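You operate a simulated robot arm through the tools that you are given. There is no shell and no other tool.

Carry out the task below with a simulated robot arm. There is one attempt and no reset: what you move stays moved.

## Task
Shrink the loose side of the sleeve on the bar with the blower.
Fine: half a turn of the holder faces it to the blower; the dial stays at LOW; end with the blower off and parked and the holder turned back.

The check looks at the end state, three seconds after you hand in, the way a careful person would. Anything else that was tipped, shoved, dropped, spilled or broken makes it a failure.

## Robot
A 7-joint arm with a two-finger gripper, fixed in place. Base frame: the origin is on the floor under the middle of its stand, x ahead of it, y to its left, z up; the work surface is at about z = 0.86. Lengths are in m, angles in rad, forces in N, time in s.
With the tool pointing down near the work surface it reaches from about 0.34 to 0.72 m from the base axis. Its first joint turns from -1.152 to 1.152 rad. Payload 2.45 kg.
Tool frame: the origin (TCP) lies between the finger pads and is the grasp point; the fingertips stand 0.026 m ahead of it; z points along the fingers, y is the line along which they close. The gripper opens to 0.096 m; its body begins 0.069 m behind the TCP.
Orientation is that of the tool frame in the base frame, as [roll, pitch, yaw] about the fixed x, y, z axes, in that order (R = Rz(yaw) Ry(pitch) Rx(roll)). With the fingers straight down and closing along the base's y, the tool's x points along the base's -x, its y along +y and its z along -z.

## Interface
- The arm moves only by the tool nudge_tool. Its argument "deltas" is a list of rows, each an object (a shift or turn left out is 0, a gripper value left out holds the last) with "jaw": the opening in per cent of the stroke, from 0 (shut) to 100 (fully open); "dp": the shift along the tool's x, y, z in units of 200 mm (1.0 is 200 mm), a list of three; "delta_rot": the turn, a rotation vector about the tool's x, y, z in units of 60 degrees (1.0 is 60 degrees), a list of three. In form: [{"jaw": jaw, "dp": [tx, ty, tz], "delta_rot": [rx, ry, rz]}, ...]. A call has 1 to 20 rows; each row is the pose to reach, as a shift and turn from the pose commanded when the call began, along the tool's axes at that moment. A call with a number of a shift or a turn outside -1 to 1 is refused whole. Rows are played at 5 a second. More than 0.05 m and 0.15 rad between two rows, or a gripper value outside its range, and nothing of the call is played. A pose out of reach is approached as far as the arm can. The call stops where the force on the tool passes 40 N (or 10 N more than at its start, if that is more) or the arm is blocked; 0.2 s more then pass. Each finger travels about 0.05 m/s and halts on what it meets, pressing with about 38 N; the grip force reading is that of the motor and also rises with nothing between the fingers. The clock runs only during rows and for 0.2 s after the last one: add rows that repeat a pose to give the fingers time. The reply holds the time, the measured pose of the TCP, the force on the tool along the base axes, the opening and the grip force, in the units named above and with some noise, with the torque about the TCP (base axes, N m) and any sound that the robot's microphone picked up.
- Cameras (640 x 400 px; columns grow to the right, rows downward): "scene" is fixed at [0.1774, -0.4017, 1.442]; the picture's right is [0.61, -0.79, 0.00], its down [-0.43, -0.34, -0.84] and it looks along [0.66, 0.51, -0.55] (base axes); focal length 301 px, centre (320, 200). "wrist" rides on the gripper at [0.082, 0.003, -0.098] in the tool frame; the picture's right is [-0.04, 1.00, 0.00], its down [-0.73, -0.03, -0.68] and it looks along [-0.68, -0.03, 0.73] (tool axes); focal length 256 px, centre (320, 200).
- capture(camera): a new picture of that camera. The clock stands still meanwhile.
- probe_pixels(camera, pixels): for up to 12 pixels [column, row] of the newest picture of that camera ("zoom" is the newest enlarged one), the place [x, y, z] in the base frame of the surface seen there, good to about 0.002 m, but the place of the scene camera against the robot may be out by one fixed shift of up to 0.025 m in any direction. The clock stands still meanwhile.
- zoom(camera, box): a new picture of the part [left, top, right, bottom] of that camera's present view, enlarged. The clock stands still meanwhile.
- finish_job(): hands the job in; it is judged then, once.

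Leave the gripper open and the arm clear of the work at the hand-in unless told otherwise.

The tools are called after ">>>" as a command line: name --argument value ..., lists and objects as JSON in quotes. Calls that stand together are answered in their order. nudge_tool: Moves the arm, as the interface text tells. Its arguments: {"type":"object","properties":{"deltas":{"type":"array","items":{"type":"object","properties":{"jaw":{"type":"number"},"dp":{"type":"array","items":{"type":"number"}},"delta_rot":{"type":"array","items":{"type":"number"}}}}}},"required":["deltas"]} The other tools are called the same way: capture (camera) takes a picture; probe_pixels (camera, pixels) gives the place of the surface under pixels of a picture; zoom (camera, box) takes an enlarged picture of a part of a camera's view; finish_job () hands the job in.

At the start:

```text
clock: 0.0
eef_pos: [0.4258, -0.0913, 1.279]
ee_rot: [3.141, 0.001, -3.141]
wrist_force: [-0.2, 0.1, -0.6]
wrist_torque: [-0.01, 0.02, -0.03]
gripper_width: 0.0958
gripper_force: 0.0
```

scene: 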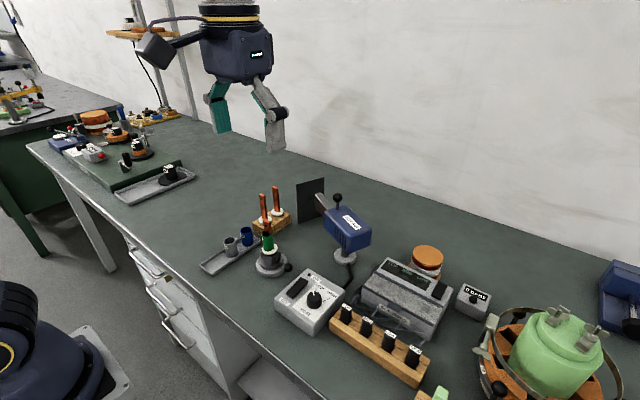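
wrist: 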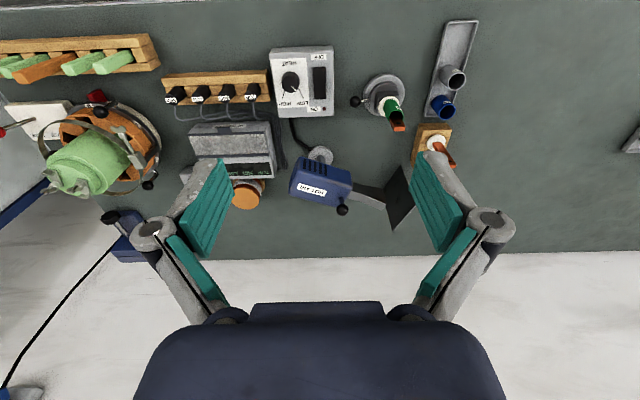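

I see a blue blower on a stand at scene px (345,228), a control box with a dial and switch at (310,300), and a holder with a green/red bar at (270,260). I'll zoom in on these parts from both cameras before I move.

>>> zoom --camera "scene" --box '[190, 170, 390, 295]'

>>> zoom --camera "scene" --box '[260, 240, 420, 340]'

>>> zoom --camera "wrist" --box '[260, 30, 480, 230]'

```text
3.20 times, centred on (290, 232) of scene
```

zoom: 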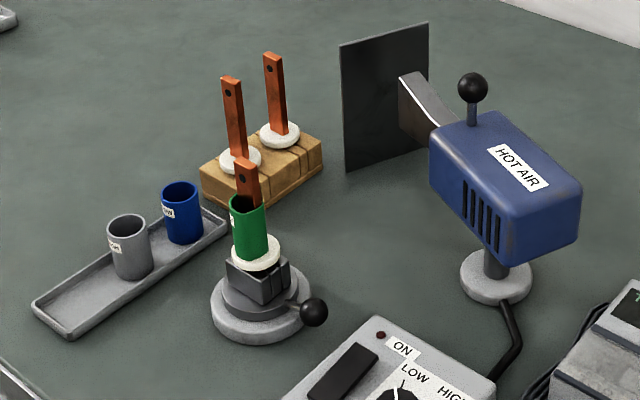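

```text
4.00 times, centred on (340, 290) of scene
```

zoom: 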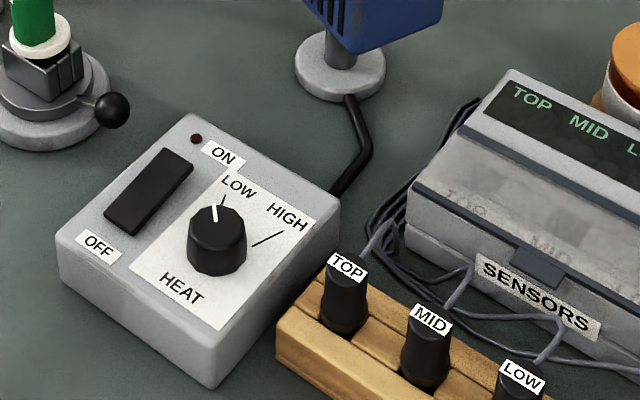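

```text
2.00 times, centred on (370, 130) of wrist
```

zoom: 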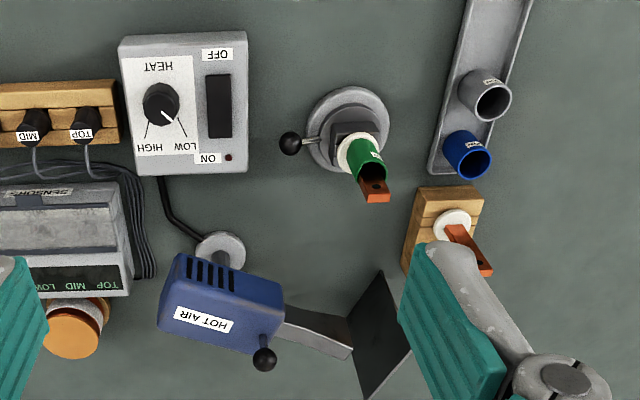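

I want to know where the key parts are. The wrist camera has no fixed offset, so I'll take a fresh wrist picture and probe the holder, its lever ball, the sleeve, the blower, the blower knob, the nozzle, the rocker switch and the dial.

>>> capture --camera "wrist"

>>> probe_pixels --camera "wrist" --pixels '[[355, 101], [383, 85], [391, 104], [399, 126], [342, 210], [322, 160], [299, 180], [372, 202], [400, 195], [319, 85], [318, 70], [319, 100]]'

>>> probe_pixels --camera "scene" --pixels '[[288, 267], [270, 265], [267, 241], [266, 230], [338, 197], [345, 218], [318, 200], [310, 215], [298, 287], [304, 280], [291, 294], [314, 299]]'

```text
taken
```

wrist: 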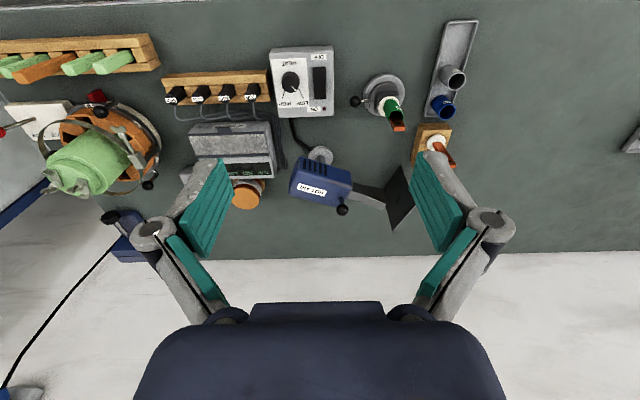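

```text
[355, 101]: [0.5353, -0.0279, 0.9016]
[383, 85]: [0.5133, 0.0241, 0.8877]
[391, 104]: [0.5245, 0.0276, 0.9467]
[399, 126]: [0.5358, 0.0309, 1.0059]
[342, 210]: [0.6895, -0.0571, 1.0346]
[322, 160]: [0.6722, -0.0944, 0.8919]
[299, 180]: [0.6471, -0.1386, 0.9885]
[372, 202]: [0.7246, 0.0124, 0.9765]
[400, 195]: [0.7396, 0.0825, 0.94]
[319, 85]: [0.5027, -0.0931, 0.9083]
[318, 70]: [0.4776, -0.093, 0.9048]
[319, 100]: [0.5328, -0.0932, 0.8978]
```

```text
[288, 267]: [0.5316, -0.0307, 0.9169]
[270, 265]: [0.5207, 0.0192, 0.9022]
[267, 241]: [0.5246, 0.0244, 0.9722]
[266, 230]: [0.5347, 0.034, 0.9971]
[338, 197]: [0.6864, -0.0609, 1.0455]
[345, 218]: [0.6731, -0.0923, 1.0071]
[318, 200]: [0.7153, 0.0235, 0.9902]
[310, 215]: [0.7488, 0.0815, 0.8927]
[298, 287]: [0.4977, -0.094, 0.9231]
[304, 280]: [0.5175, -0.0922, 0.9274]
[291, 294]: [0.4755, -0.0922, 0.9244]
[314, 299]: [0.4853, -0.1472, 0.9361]
```

The layout so far:
- The holder is at about (0.52, 0.02) and its lever ball is at about (0.535, -0.028, 0.90).
- The blower pivots near (0.67, -0.09) and its nozzle points at the dark shield.
- The switch is at (0.50, -0.093).

Next I'll zoom in tighter to see which side of the sleeve is loose and how the holder and blower are marked.

>>> zoom --camera "wrist" --box '[340, 60, 420, 140]'

>>> zoom --camera "scene" --box '[240, 205, 304, 285]'

>>> zoom --camera "wrist" --box '[270, 130, 420, 240]'

```text
5.00 times, centred on (380, 100) of wrist
```

zoom: 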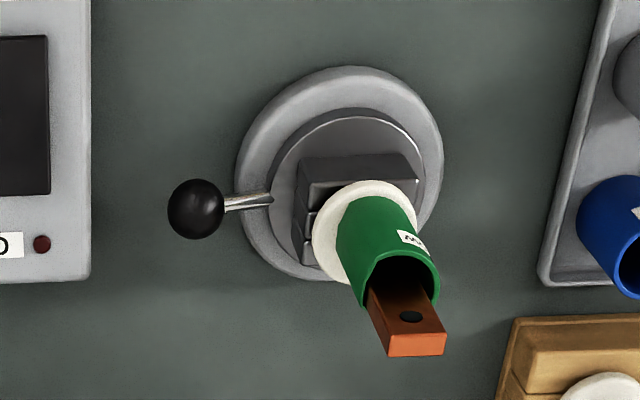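

```text
5.00 times, centred on (272, 245) of scene
```

zoom: 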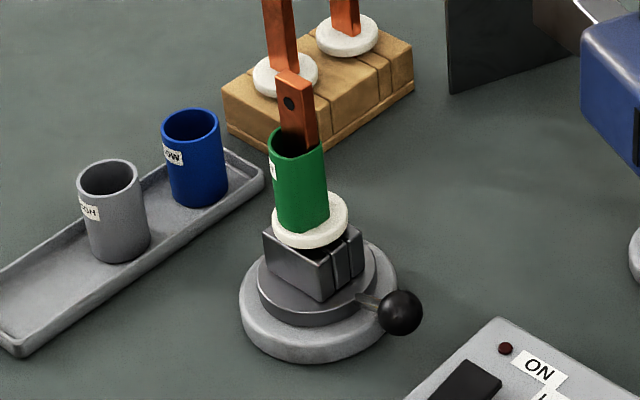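

```text
3.64 times, centred on (345, 185) of wrist
```

zoom: 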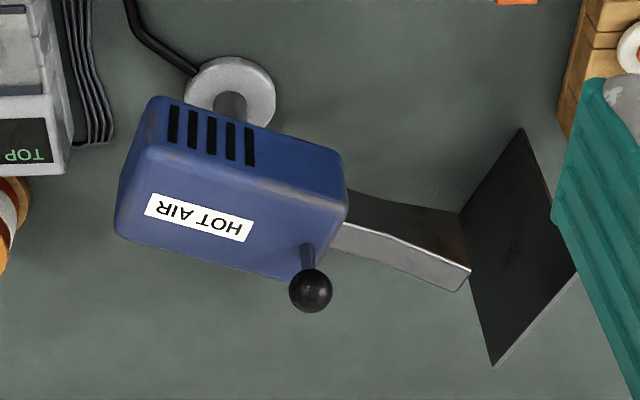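

I'll probe this blower zoom: the base disc edges, the top corners of the body, the knob and the nozzle tip.

>>> probe_pixels --camera "zoom" --pixels '[[190, 92], [272, 95], [235, 62], [311, 288], [306, 250], [120, 232], [285, 272], [335, 225], [165, 150], [460, 278], [345, 235], [498, 355]]'

>>> probe_pixels --camera "wrist" --pixels '[[248, 193], [248, 183], [320, 280], [265, 145], [400, 220], [390, 172], [447, 78], [443, 106], [434, 130], [280, 115], [331, 55], [275, 50]]'

```text
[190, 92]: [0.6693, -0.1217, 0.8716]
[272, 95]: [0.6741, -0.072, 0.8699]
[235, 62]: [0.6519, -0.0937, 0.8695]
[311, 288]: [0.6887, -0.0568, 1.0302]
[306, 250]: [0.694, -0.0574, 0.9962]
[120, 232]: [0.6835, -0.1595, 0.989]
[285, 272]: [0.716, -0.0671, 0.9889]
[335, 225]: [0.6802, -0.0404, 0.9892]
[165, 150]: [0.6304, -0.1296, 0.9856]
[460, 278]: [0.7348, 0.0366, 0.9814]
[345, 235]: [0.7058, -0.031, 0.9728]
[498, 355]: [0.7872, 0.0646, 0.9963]
```

```text
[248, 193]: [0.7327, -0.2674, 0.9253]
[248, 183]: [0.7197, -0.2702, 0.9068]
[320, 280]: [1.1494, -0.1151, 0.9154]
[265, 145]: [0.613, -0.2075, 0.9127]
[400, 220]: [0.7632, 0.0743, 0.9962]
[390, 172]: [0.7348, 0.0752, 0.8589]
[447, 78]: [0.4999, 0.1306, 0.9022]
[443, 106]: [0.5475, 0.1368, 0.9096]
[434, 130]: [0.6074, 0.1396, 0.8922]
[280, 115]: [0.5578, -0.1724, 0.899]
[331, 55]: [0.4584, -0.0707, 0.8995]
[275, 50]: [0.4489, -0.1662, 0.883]
```

The blower pivots near (0.677, -0.096). Its body top is at z≈0.989, the knob centre is about (0.697, -0.056, 1.022), and it points about 70° from +x toward the shield. Next I'll probe the holder in a zoom.

>>> zoom --camera "wrist" --box '[340, 60, 420, 140]'

>>> probe_pixels --camera "zoom" --pixels '[[194, 208], [240, 205], [243, 170], [438, 165], [345, 70], [300, 270], [375, 192], [345, 225], [415, 215], [415, 345], [400, 262], [430, 290]]'

>>> zoom --camera "scene" --box '[256, 215, 288, 255]'

```text
5.00 times, centred on (380, 100) of wrist
```

zoom: 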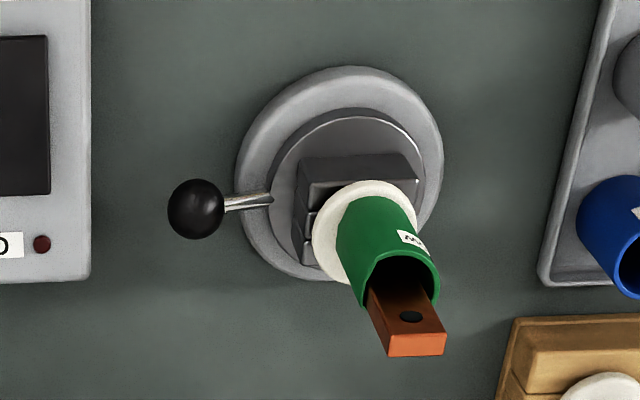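

```text
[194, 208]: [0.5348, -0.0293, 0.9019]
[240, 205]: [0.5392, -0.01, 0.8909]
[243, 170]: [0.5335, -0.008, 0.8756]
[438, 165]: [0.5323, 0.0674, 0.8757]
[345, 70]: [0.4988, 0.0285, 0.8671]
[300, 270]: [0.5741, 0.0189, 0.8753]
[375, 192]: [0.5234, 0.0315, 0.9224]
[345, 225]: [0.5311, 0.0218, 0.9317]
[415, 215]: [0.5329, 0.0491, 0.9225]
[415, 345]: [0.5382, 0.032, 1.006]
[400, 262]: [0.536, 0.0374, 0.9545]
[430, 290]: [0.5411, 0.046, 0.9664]
```

```text
10.00 times, centred on (272, 235) of scene
```

zoom: 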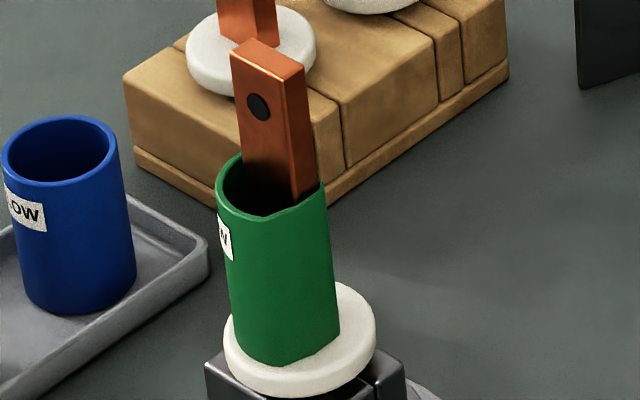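

I'll probe this scene zoom for the top of the bar and for the tight and loose sides of the sleeve.

>>> probe_pixels --camera "zoom" --pixels '[[258, 45], [290, 65], [240, 60], [310, 180], [325, 190], [222, 180], [262, 216], [330, 270], [280, 300], [235, 300], [335, 340], [260, 355]]'

```text
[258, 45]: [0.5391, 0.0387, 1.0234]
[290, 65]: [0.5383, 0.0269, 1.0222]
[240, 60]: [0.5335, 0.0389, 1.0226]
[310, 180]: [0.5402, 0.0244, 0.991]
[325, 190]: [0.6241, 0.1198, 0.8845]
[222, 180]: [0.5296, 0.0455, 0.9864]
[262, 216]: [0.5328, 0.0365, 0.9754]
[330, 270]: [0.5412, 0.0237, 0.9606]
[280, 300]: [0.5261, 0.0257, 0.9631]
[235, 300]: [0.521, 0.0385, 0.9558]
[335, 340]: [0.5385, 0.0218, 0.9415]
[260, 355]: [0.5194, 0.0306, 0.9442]
```

The bar top is really at z≈1.007, because the scene camera reads about 0.015 high in z. The holder axis is about (0.537, 0.030) and the lever sticks out along -y with its ball centre near (0.538, -0.028, 0.892). Before I plan the lever arc I need to know where the neighbours are: the tray, the loose sleeves and the bar rack.

>>> zoom --camera "wrist" --box '[380, 10, 500, 180]'

>>> zoom --camera "scene" --box '[195, 175, 305, 280]'

```text
2.35 times, centred on (440, 95) of wrist
```

zoom: 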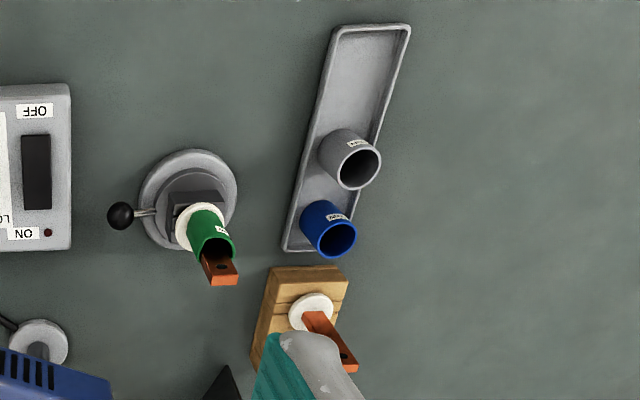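

```text
3.81 times, centred on (250, 228) of scene
```

zoom: 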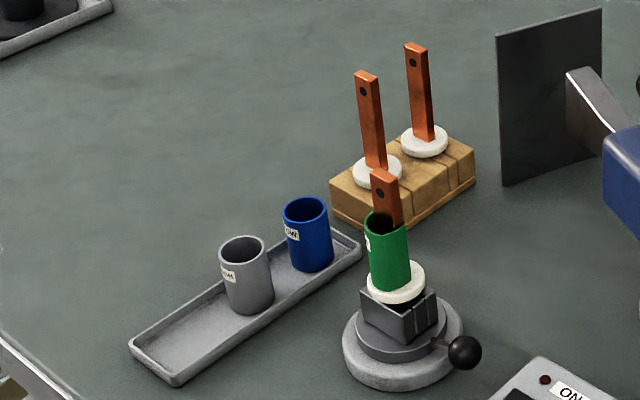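

>>> probe_pixels --camera "zoom" --pixels '[[380, 165], [423, 140], [362, 75], [413, 47], [333, 180], [395, 223], [475, 165], [304, 205], [243, 245], [172, 380], [358, 245], [325, 235]]'

>>> probe_pixels --camera "wrist" --pixels '[[425, 125], [413, 160], [436, 139], [447, 163], [430, 115], [441, 23], [469, 24], [437, 100], [454, 108], [452, 70], [464, 80], [443, 100]]'

```text
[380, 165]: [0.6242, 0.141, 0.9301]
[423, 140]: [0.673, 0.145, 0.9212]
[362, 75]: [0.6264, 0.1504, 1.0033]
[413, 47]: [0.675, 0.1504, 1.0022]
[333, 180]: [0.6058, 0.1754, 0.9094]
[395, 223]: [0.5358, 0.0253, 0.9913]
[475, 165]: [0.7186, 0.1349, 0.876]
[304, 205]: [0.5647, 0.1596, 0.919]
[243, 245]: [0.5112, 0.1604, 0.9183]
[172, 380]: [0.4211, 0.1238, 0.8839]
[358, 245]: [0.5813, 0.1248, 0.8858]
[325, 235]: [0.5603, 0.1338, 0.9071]
```

```text
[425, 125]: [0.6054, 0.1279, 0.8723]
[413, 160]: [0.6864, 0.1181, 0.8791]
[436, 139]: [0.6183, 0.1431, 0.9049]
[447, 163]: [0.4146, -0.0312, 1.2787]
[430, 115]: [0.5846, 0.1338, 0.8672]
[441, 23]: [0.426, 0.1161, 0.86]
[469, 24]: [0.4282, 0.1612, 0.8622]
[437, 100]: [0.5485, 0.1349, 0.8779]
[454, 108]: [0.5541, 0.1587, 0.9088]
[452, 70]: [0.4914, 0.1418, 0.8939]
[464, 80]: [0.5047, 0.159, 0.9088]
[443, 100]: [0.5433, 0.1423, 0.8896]
```

The neighbours are clear of the lever's arc: the rack bars are at (0.625, 0.148) and the blue sleeve is at (0.555, 0.148), with its top at about 0.905. The plan is:
1. Straddle the lever ball and carry it half a turn by way of the robot side (-x).
2. Swing the blower by its knob.
3. Switch on, watch, and switch off.
4. Park the blower and turn the holder back.

First I'll turn the tool 45° counter-clockwise from above, while moving a little forward and down.

>>> nudge_tool --deltas '[{"jaw": 100, "dp": [-0.04, 0, 0.04], "delta_rot": [0, 0, -0.125]}, {"dp": [-0.08, 0, 0.08], "delta_rot": [0, 0, -0.25]}, {"dp": [-0.12, 0, 0.12], "delta_rot": [0, 0, -0.375]}, {"dp": [-0.16, 0, 0.16], "delta_rot": [0, 0, -0.5]}, {"dp": [-0.2, 0, 0.2], "delta_rot": [0, 0, -0.625]}, {"dp": [-0.25, 0, 0.25], "delta_rot": [0, 0, -0.75]}]'

```text
clock: 1.4
eef_pos: [0.4744, -0.09, 1.2286]
ee_rot: [-3.14, 0.0, -2.351]
wrist_force: [0.4, -1.2, 0.1]
wrist_torque: [0.01, -0.04, -0.02]
gripper_width: 0.0962
gripper_force: 0.0
```

The yaw followed well. Now I'll turn another 45° and move above the lever ball at about (0.538, -0.036, 1.10), with the jaw partly closed to 50%.

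>>> nudge_tool --deltas '[{"jaw": 50, "dp": [-0.069, -0.004, 0.107], "delta_rot": [0, 0, -0.125]}, {"dp": [-0.138, -0.008, 0.215], "delta_rot": [0, 0, -0.25]}, {"dp": [-0.208, -0.012, 0.322], "delta_rot": [0, 0, -0.375]}, {"dp": [-0.277, -0.016, 0.43], "delta_rot": [0, 0, -0.5]}, {"dp": [-0.346, -0.02, 0.537], "delta_rot": [0, 0, -0.625]}, {"dp": [-0.4155, -0.0244, 0.645], "delta_rot": [0, 0, -0.75]}, {"dp": [-0.4155, -0.0244, 0.645], "delta_rot": [0, 0, -0.75]}]'

>>> capture --camera "wrist"

>>> capture --camera "scene"

```text
clock: 3.0
eef_pos: [0.5378, -0.0361, 1.0987]
ee_rot: [3.14, 0.0, -1.567]
wrist_force: [0.3, 0.0, 0.7]
wrist_torque: [0.0, 0.02, 0.01]
gripper_width: 0.0481
gripper_force: 0.0
```

```text
taken
```

wrist: 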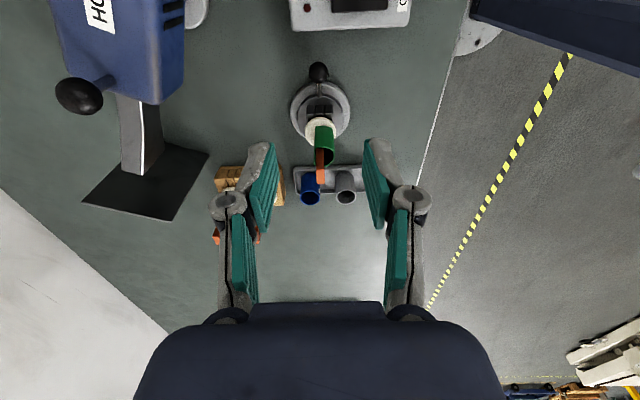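

```text
taken
```

scene: 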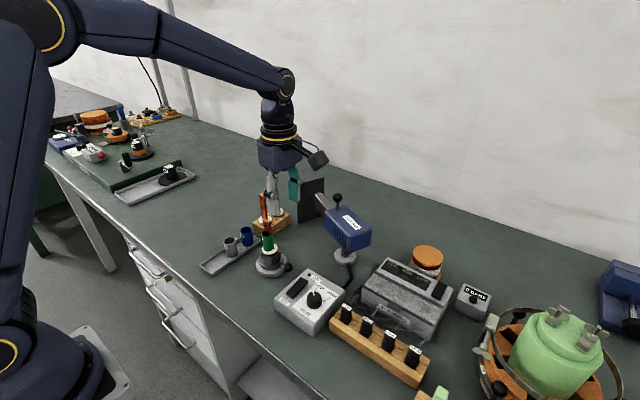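

From here the lever ball is at wrist px (317,72) and the holder is at (320,105). I'll zoom and probe again from this closer viewpoint.

>>> zoom --camera "wrist" --box '[270, 50, 370, 210]'

>>> probe_pixels --camera "wrist" --pixels '[[318, 72], [292, 108], [350, 108], [320, 82], [320, 143], [310, 130], [334, 130], [320, 170], [320, 96], [80, 96], [310, 190], [345, 190]]'

```text
2.50 times, centred on (320, 130) of wrist
```

zoom: 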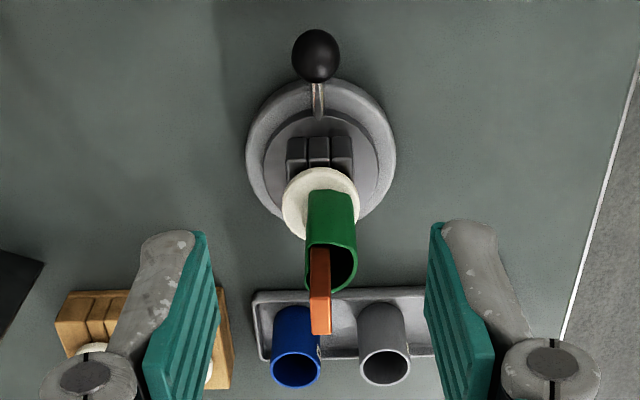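

```text
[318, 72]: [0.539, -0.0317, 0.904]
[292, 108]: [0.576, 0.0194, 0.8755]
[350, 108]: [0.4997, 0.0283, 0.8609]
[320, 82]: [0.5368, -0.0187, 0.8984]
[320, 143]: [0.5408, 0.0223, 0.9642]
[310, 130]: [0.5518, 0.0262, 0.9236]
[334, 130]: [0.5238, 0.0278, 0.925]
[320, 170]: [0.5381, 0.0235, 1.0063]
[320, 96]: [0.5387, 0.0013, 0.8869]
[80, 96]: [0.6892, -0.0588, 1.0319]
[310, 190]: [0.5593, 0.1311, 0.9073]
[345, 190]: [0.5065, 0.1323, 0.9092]
```

The ball centre refines to about (0.539, -0.029, 0.8935), with the holder axis at (0.538, 0.030). The tight side of the sleeve is on +x and the loose gap is on -x. I'll descend to TCP z≈0.910 with the jaw at 45%, so the fingers straddle the ball with about 1 cm of room on each side.

>>> nudge_tool --deltas '[{"jaw": 45, "dp": [0, 0, 0.16]}, {"dp": [-0.005, 0, 0.32]}, {"dp": [-0.01, 0, 0.48]}, {"dp": [-0.015, 0, 0.64]}, {"dp": [-0.015, 0, 0.76]}, {"dp": [-0.015, 0, 0.86]}, {"dp": [-0.015, 0, 0.95]}]'

>>> capture --camera "wrist"

>>> zoom --camera "scene" --box '[210, 150, 370, 320]'

```text
clock: 4.6
eef_pos: [0.538, -0.0328, 0.9096]
ee_rot: [-3.141, -0.001, -1.567]
wrist_force: [-0.4, -0.3, -0.3]
wrist_torque: [0.01, 0.04, 0.03]
gripper_width: 0.0429
gripper_force: 0.0
```

```text
taken
```

wrist: 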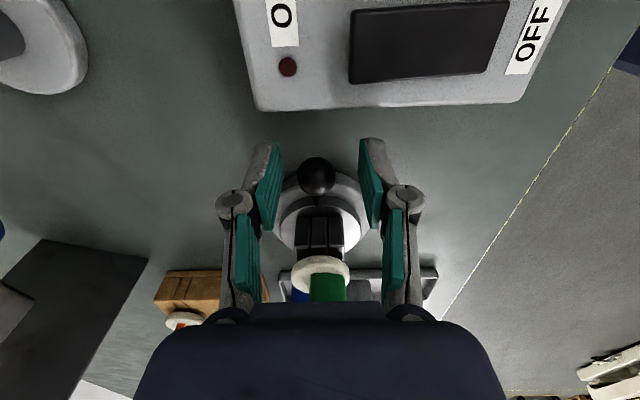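

```text
2.35 times, centred on (290, 235) of scene
```

zoom: 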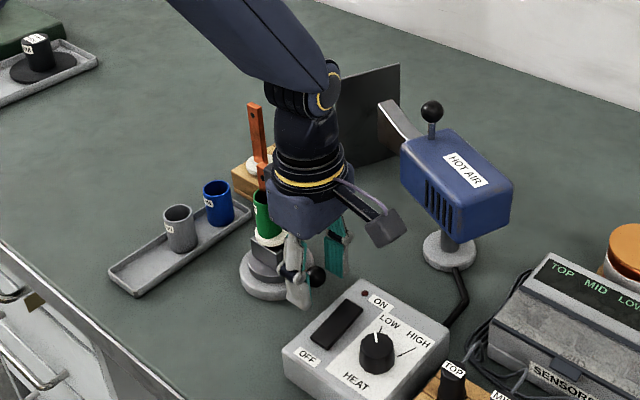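

The ball at wrist px (316,173) sits between the pads. I'll close to 27%, which is a loose cage of about 26 mm around the 22-23 mm ball, then take the first 30° of the arc toward the robot side and watch the force.

>>> nudge_tool --deltas '[{"jaw": 27}, {"jaw": 27}, {"dp": [-0.0012, 0.0275, 0], "delta_rot": [0, 0, 0.0833]}, {"dp": [-0.0048, 0.0547, 0], "delta_rot": [0, 0, 0.1667]}, {"dp": [-0.0107, 0.0815, 0], "delta_rot": [0, 0, 0.25]}, {"dp": [-0.019, 0.1077, 0], "delta_rot": [0, 0, 0.3333]}, {"dp": [-0.0295, 0.1331, 0], "delta_rot": [0, 0, 0.4167]}, {"dp": [-0.0422, 0.1575, 0], "delta_rot": [0, 0, 0.5]}]'

>>> capture --camera "wrist"

>>> zoom --camera "scene" --box '[210, 150, 370, 320]'

```text
clock: 6.4
eef_pos: [0.5059, -0.0228, 0.9092]
ee_rot: [3.142, -0.001, -2.096]
wrist_force: [0.1, 1.3, 0.4]
wrist_torque: [-0.03, -0.03, 0.02]
gripper_width: 0.0258
gripper_force: 0.0
```

```text
taken
```

wrist: 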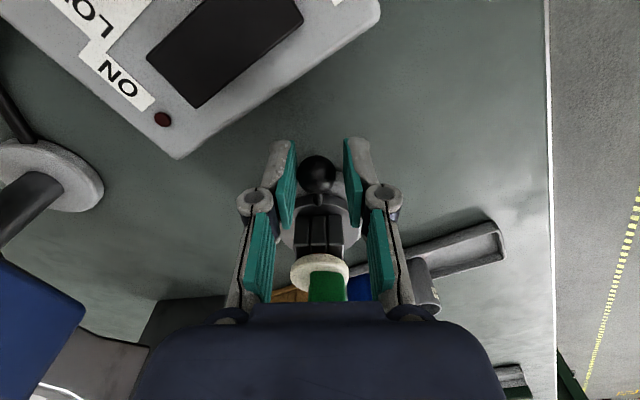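

```text
2.35 times, centred on (290, 235) of scene
```

zoom: 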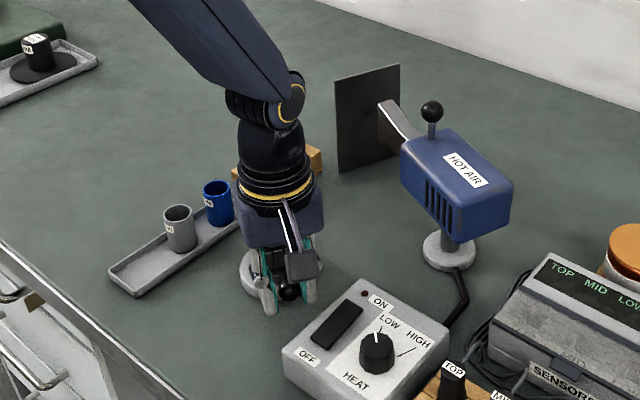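

The vise and lever turned with the tool and the force stayed near 1 N, so this direction is free. I'll continue another 50° of the arc.

>>> nudge_tool --deltas '[{"dp": [-0.0012, 0.0275, 0], "delta_rot": [0, 0, 0.0833]}, {"dp": [-0.0048, 0.0547, 0], "delta_rot": [0, 0, 0.1667]}, {"dp": [-0.0107, 0.0815, 0], "delta_rot": [0, 0, 0.25]}, {"dp": [-0.019, 0.1077, 0], "delta_rot": [0, 0, 0.3333]}, {"dp": [-0.0295, 0.1331, 0], "delta_rot": [0, 0, 0.4167]}, {"dp": [-0.0422, 0.1575, 0], "delta_rot": [0, 0, 0.5]}, {"dp": [-0.057, 0.1807, 0], "delta_rot": [0, 0, 0.5833]}, {"dp": [-0.0737, 0.2025, 0], "delta_rot": [0, 0, 0.6667]}, {"dp": [-0.0923, 0.2227, 0], "delta_rot": [0, 0, 0.75]}, {"dp": [-0.1125, 0.2413, 0], "delta_rot": [0, 0, 0.8333]}]'

>>> capture --camera "wrist"

```text
clock: 8.6
eef_pos: [0.475, 0.0208, 0.9101]
ee_rot: [3.14, 0.0, -2.967]
wrist_force: [-0.4, -1.0, 0.3]
wrist_torque: [0.0, 0.01, -0.02]
gripper_width: 0.0262
gripper_force: 0.2
```

```text
taken
```

wrist: 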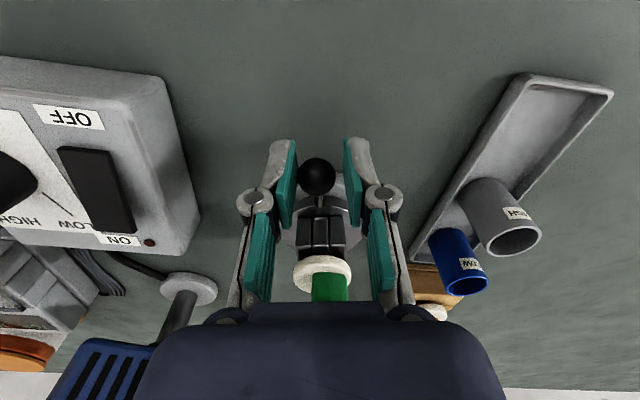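

80° is done with low force. The tray and sleeves sit below the palm height (their tops are at 0.907 and the palm is at 0.979). I'll continue another 50°.

>>> nudge_tool --deltas '[{"dp": [-0.0012, 0.0275, 0], "delta_rot": [0, 0, 0.0833]}, {"dp": [-0.0048, 0.0547, 0], "delta_rot": [0, 0, 0.1667]}, {"dp": [-0.0107, 0.0815, 0], "delta_rot": [0, 0, 0.25]}, {"dp": [-0.019, 0.1077, 0], "delta_rot": [0, 0, 0.3333]}, {"dp": [-0.0295, 0.1331, 0], "delta_rot": [0, 0, 0.4167]}, {"dp": [-0.0422, 0.1575, 0], "delta_rot": [0, 0, 0.5]}, {"dp": [-0.057, 0.1807, 0], "delta_rot": [0, 0, 0.5833]}, {"dp": [-0.0737, 0.2025, 0], "delta_rot": [0, 0, 0.6667]}, {"dp": [-0.0923, 0.2227, 0], "delta_rot": [0, 0, 0.75]}, {"dp": [-0.1125, 0.2413, 0], "delta_rot": [0, 0, 0.8333]}]'

>>> capture --camera "wrist"

>>> zoom --camera "scene" --box '[190, 150, 350, 300]'

```text
clock: 10.8
eef_pos: [0.4886, 0.0701, 0.91]
ee_rot: [-3.141, 0.001, 2.443]
wrist_force: [0.2, 0.0, 0.9]
wrist_torque: [-0.01, 0.0, 0.01]
gripper_width: 0.0264
gripper_force: 0.3
```

```text
taken
```

wrist: 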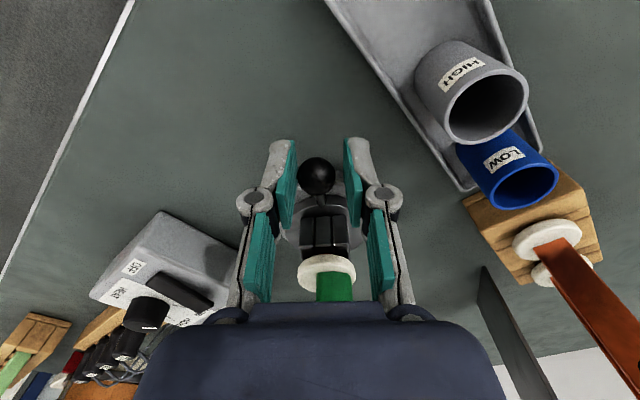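

```text
2.67 times, centred on (270, 225) of scene
```

zoom: 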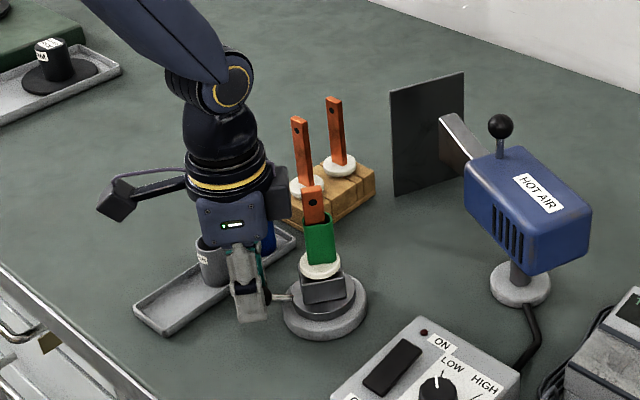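

130° is done. The ball is still caged and the clearance to the bar stays constant because the tool turns with the holder. Next is the last 50°, which brings the lever to +y.

>>> nudge_tool --deltas '[{"dp": [-0.0012, 0.0275, 0], "delta_rot": [0, 0, 0.0833]}, {"dp": [-0.0048, 0.0547, 0], "delta_rot": [0, 0, 0.1667]}, {"dp": [-0.0107, 0.0815, 0], "delta_rot": [0, 0, 0.25]}, {"dp": [-0.019, 0.1077, 0], "delta_rot": [0, 0, 0.3333]}, {"dp": [-0.0295, 0.1331, 0], "delta_rot": [0, 0, 0.4167]}, {"dp": [-0.0422, 0.1575, 0], "delta_rot": [0, 0, 0.5]}, {"dp": [-0.057, 0.1807, 0], "delta_rot": [0, 0, 0.5833]}, {"dp": [-0.0737, 0.2025, 0], "delta_rot": [0, 0, 0.6667]}, {"dp": [-0.0923, 0.2227, 0], "delta_rot": [0, 0, 0.75]}, {"dp": [-0.1125, 0.2413, 0], "delta_rot": [0, 0, 0.8333]}]'

>>> capture --camera "wrist"

>>> zoom --camera "scene" --box '[190, 150, 350, 300]'

```text
clock: 13.0
eef_pos: [0.5376, 0.0949, 0.9098]
ee_rot: [-3.141, 0.0, 1.57]
wrist_force: [0.4, -0.3, 0.0]
wrist_torque: [0.04, 0.0, 0.0]
gripper_width: 0.0261
gripper_force: 0.0
```

```text
taken
```

wrist: 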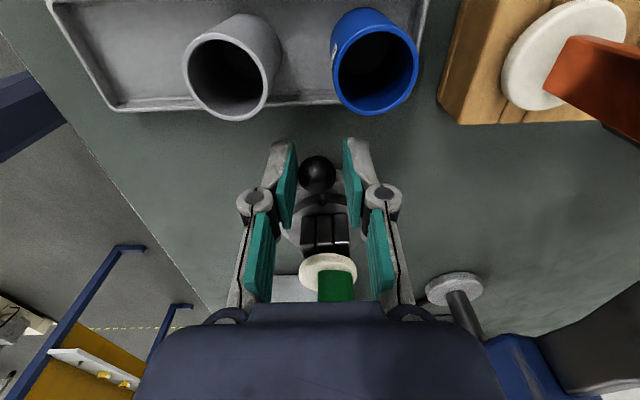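

```text
2.67 times, centred on (270, 225) of scene
```

zoom: 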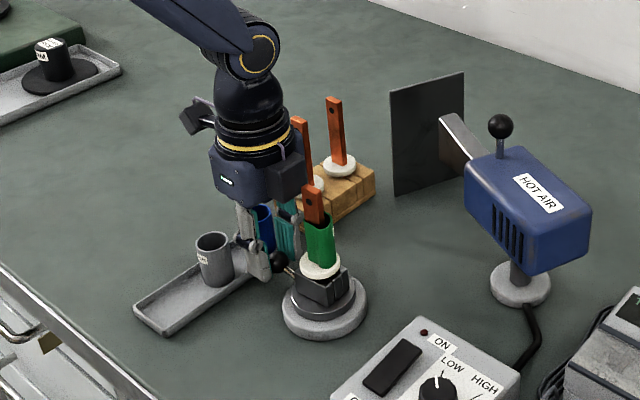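

The lever is at about 176° of the half turn, judging by the small sideways shift of the flange at px (328,268), and there is no stop force. I'll nudge the last few degrees in +x, about 4 mm at the ball.

>>> nudge_tool --deltas '[{"dp": [0, 0.01, 0], "delta_rot": [0, 0, 0.03]}, {"dp": [0, 0.02, 0], "delta_rot": [0, 0, 0.06]}, {"dp": [0, 0.02, 0], "delta_rot": [0, 0, 0.06]}]'

>>> zoom --camera "wrist" --box '[230, 120, 420, 310]'

```text
clock: 13.8
eef_pos: [0.5422, 0.0938, 0.9101]
ee_rot: [-3.141, 0.0, 1.507]
wrist_force: [0.2, -0.4, -0.9]
wrist_torque: [0.0, -0.02, 0.02]
gripper_width: 0.026
gripper_force: 0.2
```

```text
2.11 times, centred on (325, 215) of wrist
```

zoom: 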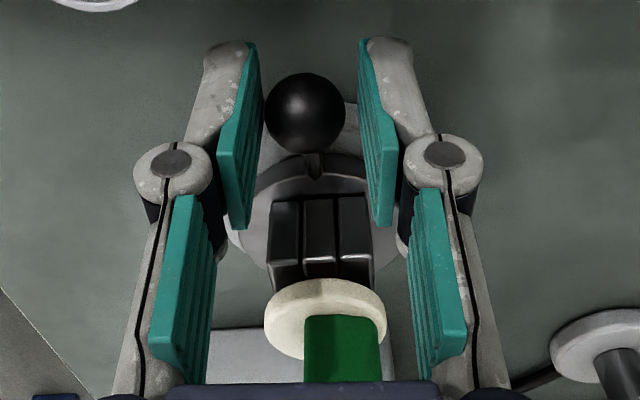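

The ball rests against the trailing finger. I'll probe the ball and the vise to check the lever angle.

>>> probe_pixels --camera "zoom" --pixels '[[305, 108], [315, 165], [270, 320], [385, 322], [325, 290], [282, 215], [372, 212], [230, 225]]'

```text
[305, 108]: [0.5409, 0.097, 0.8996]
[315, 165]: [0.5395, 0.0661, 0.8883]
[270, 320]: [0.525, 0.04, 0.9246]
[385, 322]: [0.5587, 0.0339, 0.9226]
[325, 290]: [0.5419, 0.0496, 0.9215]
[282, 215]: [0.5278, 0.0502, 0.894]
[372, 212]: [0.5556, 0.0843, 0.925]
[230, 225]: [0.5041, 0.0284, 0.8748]
```

The ball is at x≈0.541, y≈0.095 and the axis is at x≈0.540, so the lever now points along +y: half a turn. I'll open slightly to release and lift straight up.

>>> nudge_tool --deltas '[{"jaw": 42}, {"jaw": 42}, {"jaw": 42, "dp": [0, 0, -0.1]}, {"dp": [0, 0, -0.25]}, {"dp": [0, 0, -0.45]}, {"dp": [0, 0, -0.65]}, {"dp": [0, 0, -0.85]}, {"dp": [0, 0, -1.0]}]'

>>> zoom --camera "scene" --box '[230, 180, 350, 290]'

>>> capture --camera "wrist"

```text
clock: 15.6
eef_pos: [0.5398, 0.0937, 1.1097]
ee_rot: [3.141, 0.0, 1.509]
wrist_force: [-0.5, -0.7, 0.3]
wrist_torque: [-0.01, 0.0, 0.0]
gripper_width: 0.0406
gripper_force: 0.1
```

```text
3.64 times, centred on (290, 235) of scene
```

zoom: 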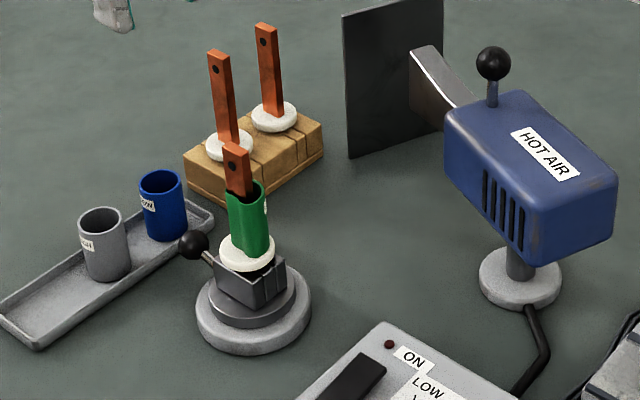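

```text
taken
```

wrist: 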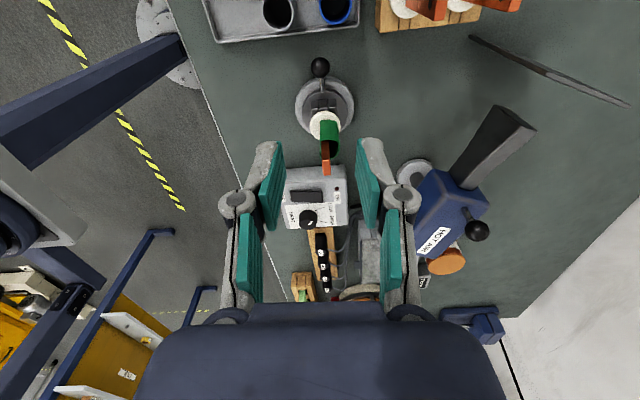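

The lever stays at +y and the loose side (label side) now faces toward the blower. Next I'll zoom the wrist view on the blower to refine its pivot, axis and knob position.

>>> zoom --camera "wrist" --box '[390, 90, 550, 290]'

>>> probe_pixels --camera "wrist" --pixels '[[477, 231], [462, 208], [437, 172], [485, 197], [478, 218], [470, 188], [500, 107], [533, 130], [410, 163], [418, 162], [448, 252], [452, 145]]'

>>> zoom --camera "wrist" --box '[280, 50, 360, 180]'

```text
2.00 times, centred on (470, 190) of wrist
```

zoom: 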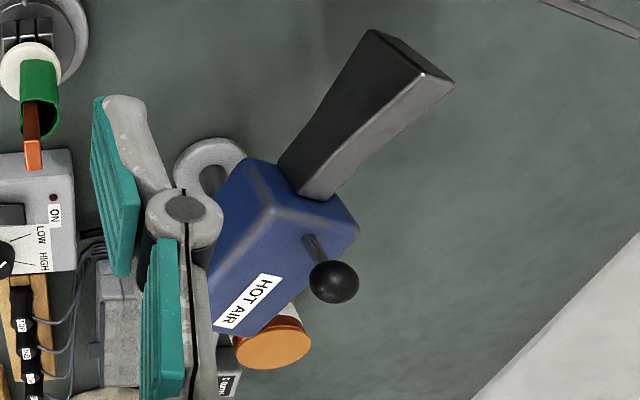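

```text
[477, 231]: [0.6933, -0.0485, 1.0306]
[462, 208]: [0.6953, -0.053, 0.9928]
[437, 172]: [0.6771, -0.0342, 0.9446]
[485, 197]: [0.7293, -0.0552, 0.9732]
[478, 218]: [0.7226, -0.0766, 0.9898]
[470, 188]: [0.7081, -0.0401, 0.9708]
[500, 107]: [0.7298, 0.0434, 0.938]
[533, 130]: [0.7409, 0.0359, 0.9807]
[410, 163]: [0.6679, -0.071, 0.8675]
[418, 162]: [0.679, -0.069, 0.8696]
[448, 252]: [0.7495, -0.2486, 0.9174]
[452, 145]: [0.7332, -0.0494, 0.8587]
```

```text
3.08 times, centred on (320, 115) of wrist
```

zoom: 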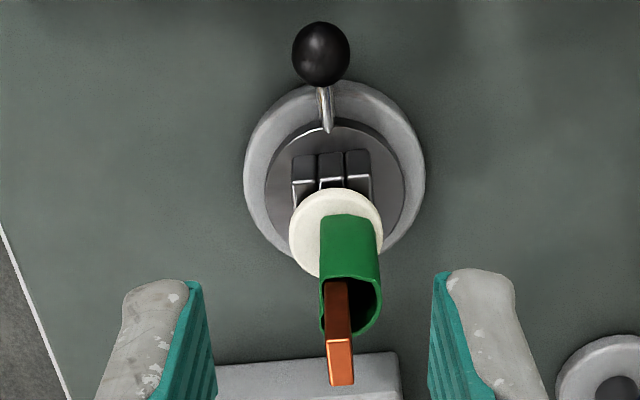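

The loose side (the gap at zoom px (365,300)) now faces +x, the blower side. The blower knob centre is about (0.698, -0.056, 1.023) with the pivot at (0.678, -0.0965). The nozzle has to swing about 70° counter-clockwise to point at the sleeve. I'll move above the knob at z≈1.11.

>>> nudge_tool --deltas '[{"jaw": 42, "dp": [-0.115, 0.137, 0]}, {"dp": [-0.231, 0.275, 0]}, {"dp": [-0.347, 0.413, 0]}, {"dp": [-0.463, 0.55, 0]}, {"dp": [-0.578, 0.688, 0]}, {"dp": [-0.694, 0.8255, 0]}, {"dp": [-0.694, 0.8255, 0]}]'

>>> capture --camera "wrist"

>>> capture --camera "scene"

```text
clock: 17.2
eef_pos: [0.697, -0.0559, 1.1085]
ee_rot: [-3.139, -0.001, 1.508]
wrist_force: [0.9, 0.1, 0.2]
wrist_torque: [0.06, 0.02, 0.01]
gripper_width: 0.0405
gripper_force: 0.1
```

```text
taken
```

wrist: 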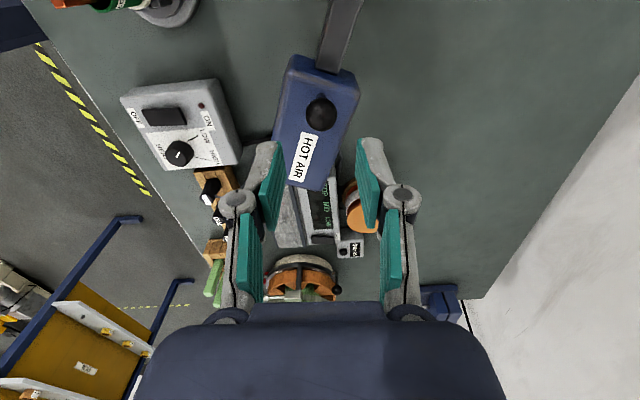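

```text
taken
```

scene: 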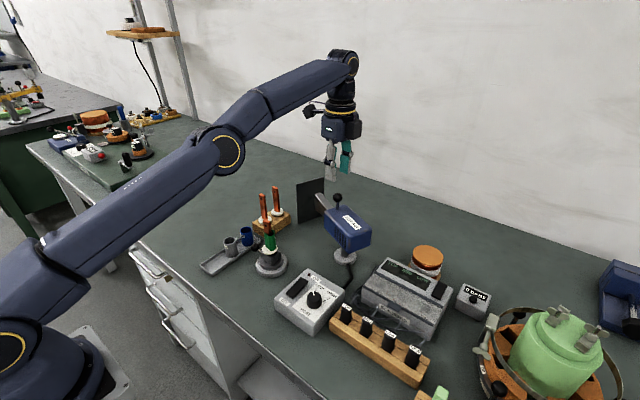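

The knob is at wrist px (321,113), centred between the fingers. I'll probe it and the body's corners from here.

>>> probe_pixels --camera "wrist" --pixels '[[321, 112], [295, 62], [352, 76], [340, 60], [328, 68], [323, 186], [290, 180], [335, 20], [360, 20], [318, 140]]'

```text
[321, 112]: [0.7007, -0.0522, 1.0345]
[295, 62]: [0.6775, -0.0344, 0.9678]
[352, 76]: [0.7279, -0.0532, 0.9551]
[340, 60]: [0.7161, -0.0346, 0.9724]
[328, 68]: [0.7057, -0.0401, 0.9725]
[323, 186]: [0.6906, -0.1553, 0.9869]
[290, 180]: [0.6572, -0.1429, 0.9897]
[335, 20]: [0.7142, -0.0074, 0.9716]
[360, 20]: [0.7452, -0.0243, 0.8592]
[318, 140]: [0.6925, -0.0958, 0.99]
```

The knob centre is about (0.700, -0.057, 1.024), and the blower body top is at 0.990. I'll descend so the fingertips end at z≈1.001, above the body, with the jaw still at 42%.

>>> nudge_tool --deltas '[{"jaw": 42, "dp": [-0.003, 0.005, 0.1]}, {"dp": [-0.005, 0.01, 0.2]}, {"dp": [-0.005, 0.01, 0.3]}, {"dp": [-0.005, 0.01, 0.37]}, {"dp": [-0.005, 0.01, 0.415]}, {"dp": [-0.005, 0.01, 0.415]}]'

>>> capture --camera "wrist"

>>> zoom --camera "scene" --box '[270, 100, 430, 270]'

```text
clock: 18.6
eef_pos: [0.6993, -0.0549, 1.0268]
ee_rot: [3.141, 0.0, 1.507]
wrist_force: [0.7, -0.4, 0.0]
wrist_torque: [-0.04, -0.02, -0.03]
gripper_width: 0.0403
gripper_force: 0.1
```

```text
taken
```

wrist: 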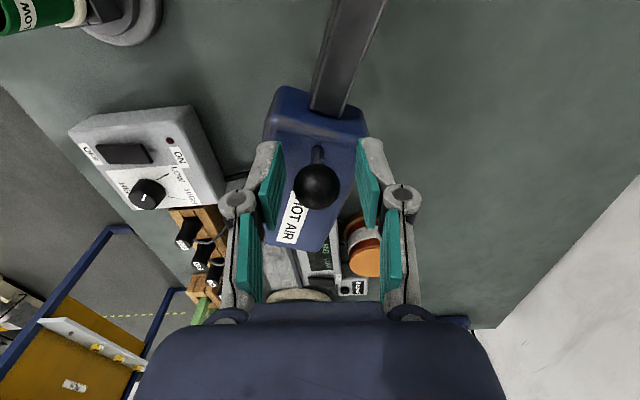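

```text
2.35 times, centred on (350, 185) of scene
```

zoom: 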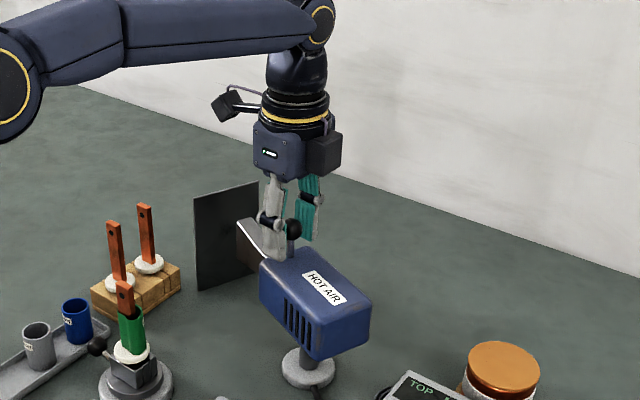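

The knob is at wrist px (317,186), between the pads. I'll close loosely to 28% and swing the first 25° along the knob's arc, then check force and motion.

>>> nudge_tool --deltas '[{"jaw": 28}, {"jaw": 28}, {"dp": [0.0069, -0.018, 0], "delta_rot": [0, 0, -0.0417]}, {"dp": [0.0122, -0.0363, 0], "delta_rot": [0, 0, -0.0833]}, {"dp": [0.0155, -0.0556, 0], "delta_rot": [0, 0, -0.125]}, {"dp": [0.0178, -0.0748, 0], "delta_rot": [0, 0, -0.1667]}, {"dp": [0.0181, -0.0943, 0], "delta_rot": [0, 0, -0.2083]}]'

>>> capture --camera "wrist"

>>> zoom --camera "scene" --box '[230, 100, 430, 290]'

```text
clock: 20.2
eef_pos: [0.6818, -0.0507, 1.0275]
ee_rot: [3.141, -0.001, 1.73]
wrist_force: [3.2, 1.7, 0.0]
wrist_torque: [0.01, 0.0, 0.03]
gripper_width: 0.0285
gripper_force: 0.9
```

```text
taken
```

wrist: 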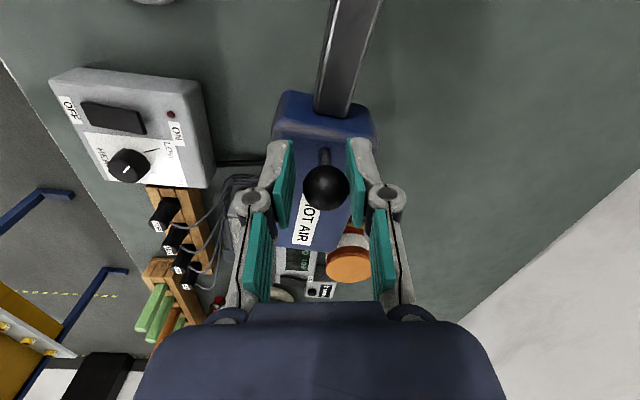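

```text
2.11 times, centred on (330, 195) of scene
```

zoom: 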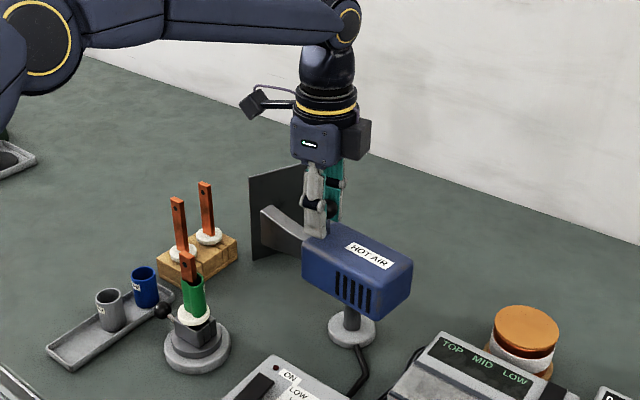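

The blower turned with the knob at about 3.6 N, and the body is now at about 92°. I'll continue another 35° of arc and then check the aim.

>>> nudge_tool --deltas '[{"dp": [0.0025, -0.0189, 0], "delta_rot": [0, 0, -0.0417]}, {"dp": [0.004, -0.0384, 0], "delta_rot": [0, 0, -0.0833]}, {"dp": [0.0035, -0.0577, 0], "delta_rot": [0, 0, -0.125]}, {"dp": [0.0009, -0.0768, 0], "delta_rot": [0, 0, -0.1667]}, {"dp": [-0.0028, -0.0956, 0], "delta_rot": [0, 0, -0.2083]}, {"dp": [-0.0084, -0.1142, 0], "delta_rot": [0, 0, -0.25]}, {"dp": [-0.0153, -0.132, 0], "delta_rot": [0, 0, -0.2917]}, {"dp": [-0.0153, -0.132, 0], "delta_rot": [0, 0, -0.2917]}]'

>>> capture --camera "wrist"

>>> zoom --camera "scene" --box '[230, 150, 400, 290]'

```text
clock: 22.0
eef_pos: [0.6547, -0.059, 1.0274]
ee_rot: [3.14, 0.0, 2.034]
wrist_force: [0.8, 0.6, -0.4]
wrist_torque: [-0.04, -0.02, 0.02]
gripper_width: 0.0282
gripper_force: 0.9
```

```text
taken
```

wrist: 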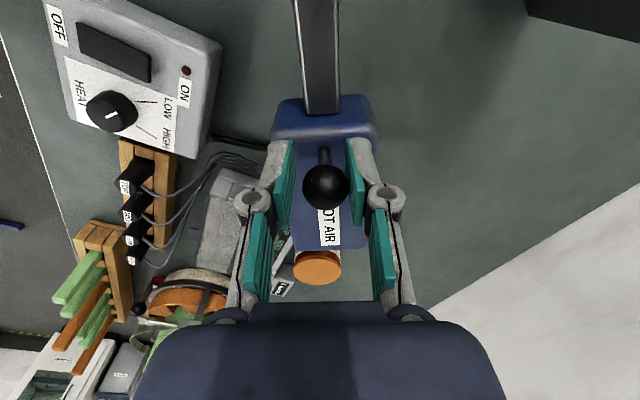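

```text
2.86 times, centred on (315, 220) of scene
```

zoom: 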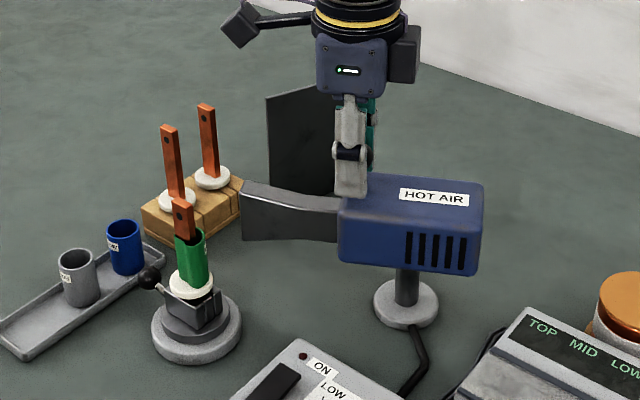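

The nozzle is well round. I'll probe the nozzle and body front corners to compute the current pointing angle.

>>> probe_pixels --camera "wrist" --pixels '[[276, 128], [376, 120], [283, 105], [365, 98], [305, 60], [335, 60], [300, 10], [333, 10], [321, 180], [296, 40], [345, 85]]'

>>> probe_pixels --camera "zoom" --pixels '[[246, 190], [246, 232], [335, 202], [290, 195], [405, 330], [205, 240], [182, 240], [192, 265], [343, 215], [478, 230], [350, 185], [470, 182]]'

```text
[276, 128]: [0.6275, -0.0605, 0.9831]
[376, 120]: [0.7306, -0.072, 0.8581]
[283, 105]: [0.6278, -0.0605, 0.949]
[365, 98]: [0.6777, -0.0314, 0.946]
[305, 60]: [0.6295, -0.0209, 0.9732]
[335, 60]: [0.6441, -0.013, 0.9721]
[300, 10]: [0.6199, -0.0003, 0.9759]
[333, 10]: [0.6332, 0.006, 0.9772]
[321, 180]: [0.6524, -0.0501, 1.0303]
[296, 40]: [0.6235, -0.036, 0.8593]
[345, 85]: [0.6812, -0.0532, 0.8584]
```

```text
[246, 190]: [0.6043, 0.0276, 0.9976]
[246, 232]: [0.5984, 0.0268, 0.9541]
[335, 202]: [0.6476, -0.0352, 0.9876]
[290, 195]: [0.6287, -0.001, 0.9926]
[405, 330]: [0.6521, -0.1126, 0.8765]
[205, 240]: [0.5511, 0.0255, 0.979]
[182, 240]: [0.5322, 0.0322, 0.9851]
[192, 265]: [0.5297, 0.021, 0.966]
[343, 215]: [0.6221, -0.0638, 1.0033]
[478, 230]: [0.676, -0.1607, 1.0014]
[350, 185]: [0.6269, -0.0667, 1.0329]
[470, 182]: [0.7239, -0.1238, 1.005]
```

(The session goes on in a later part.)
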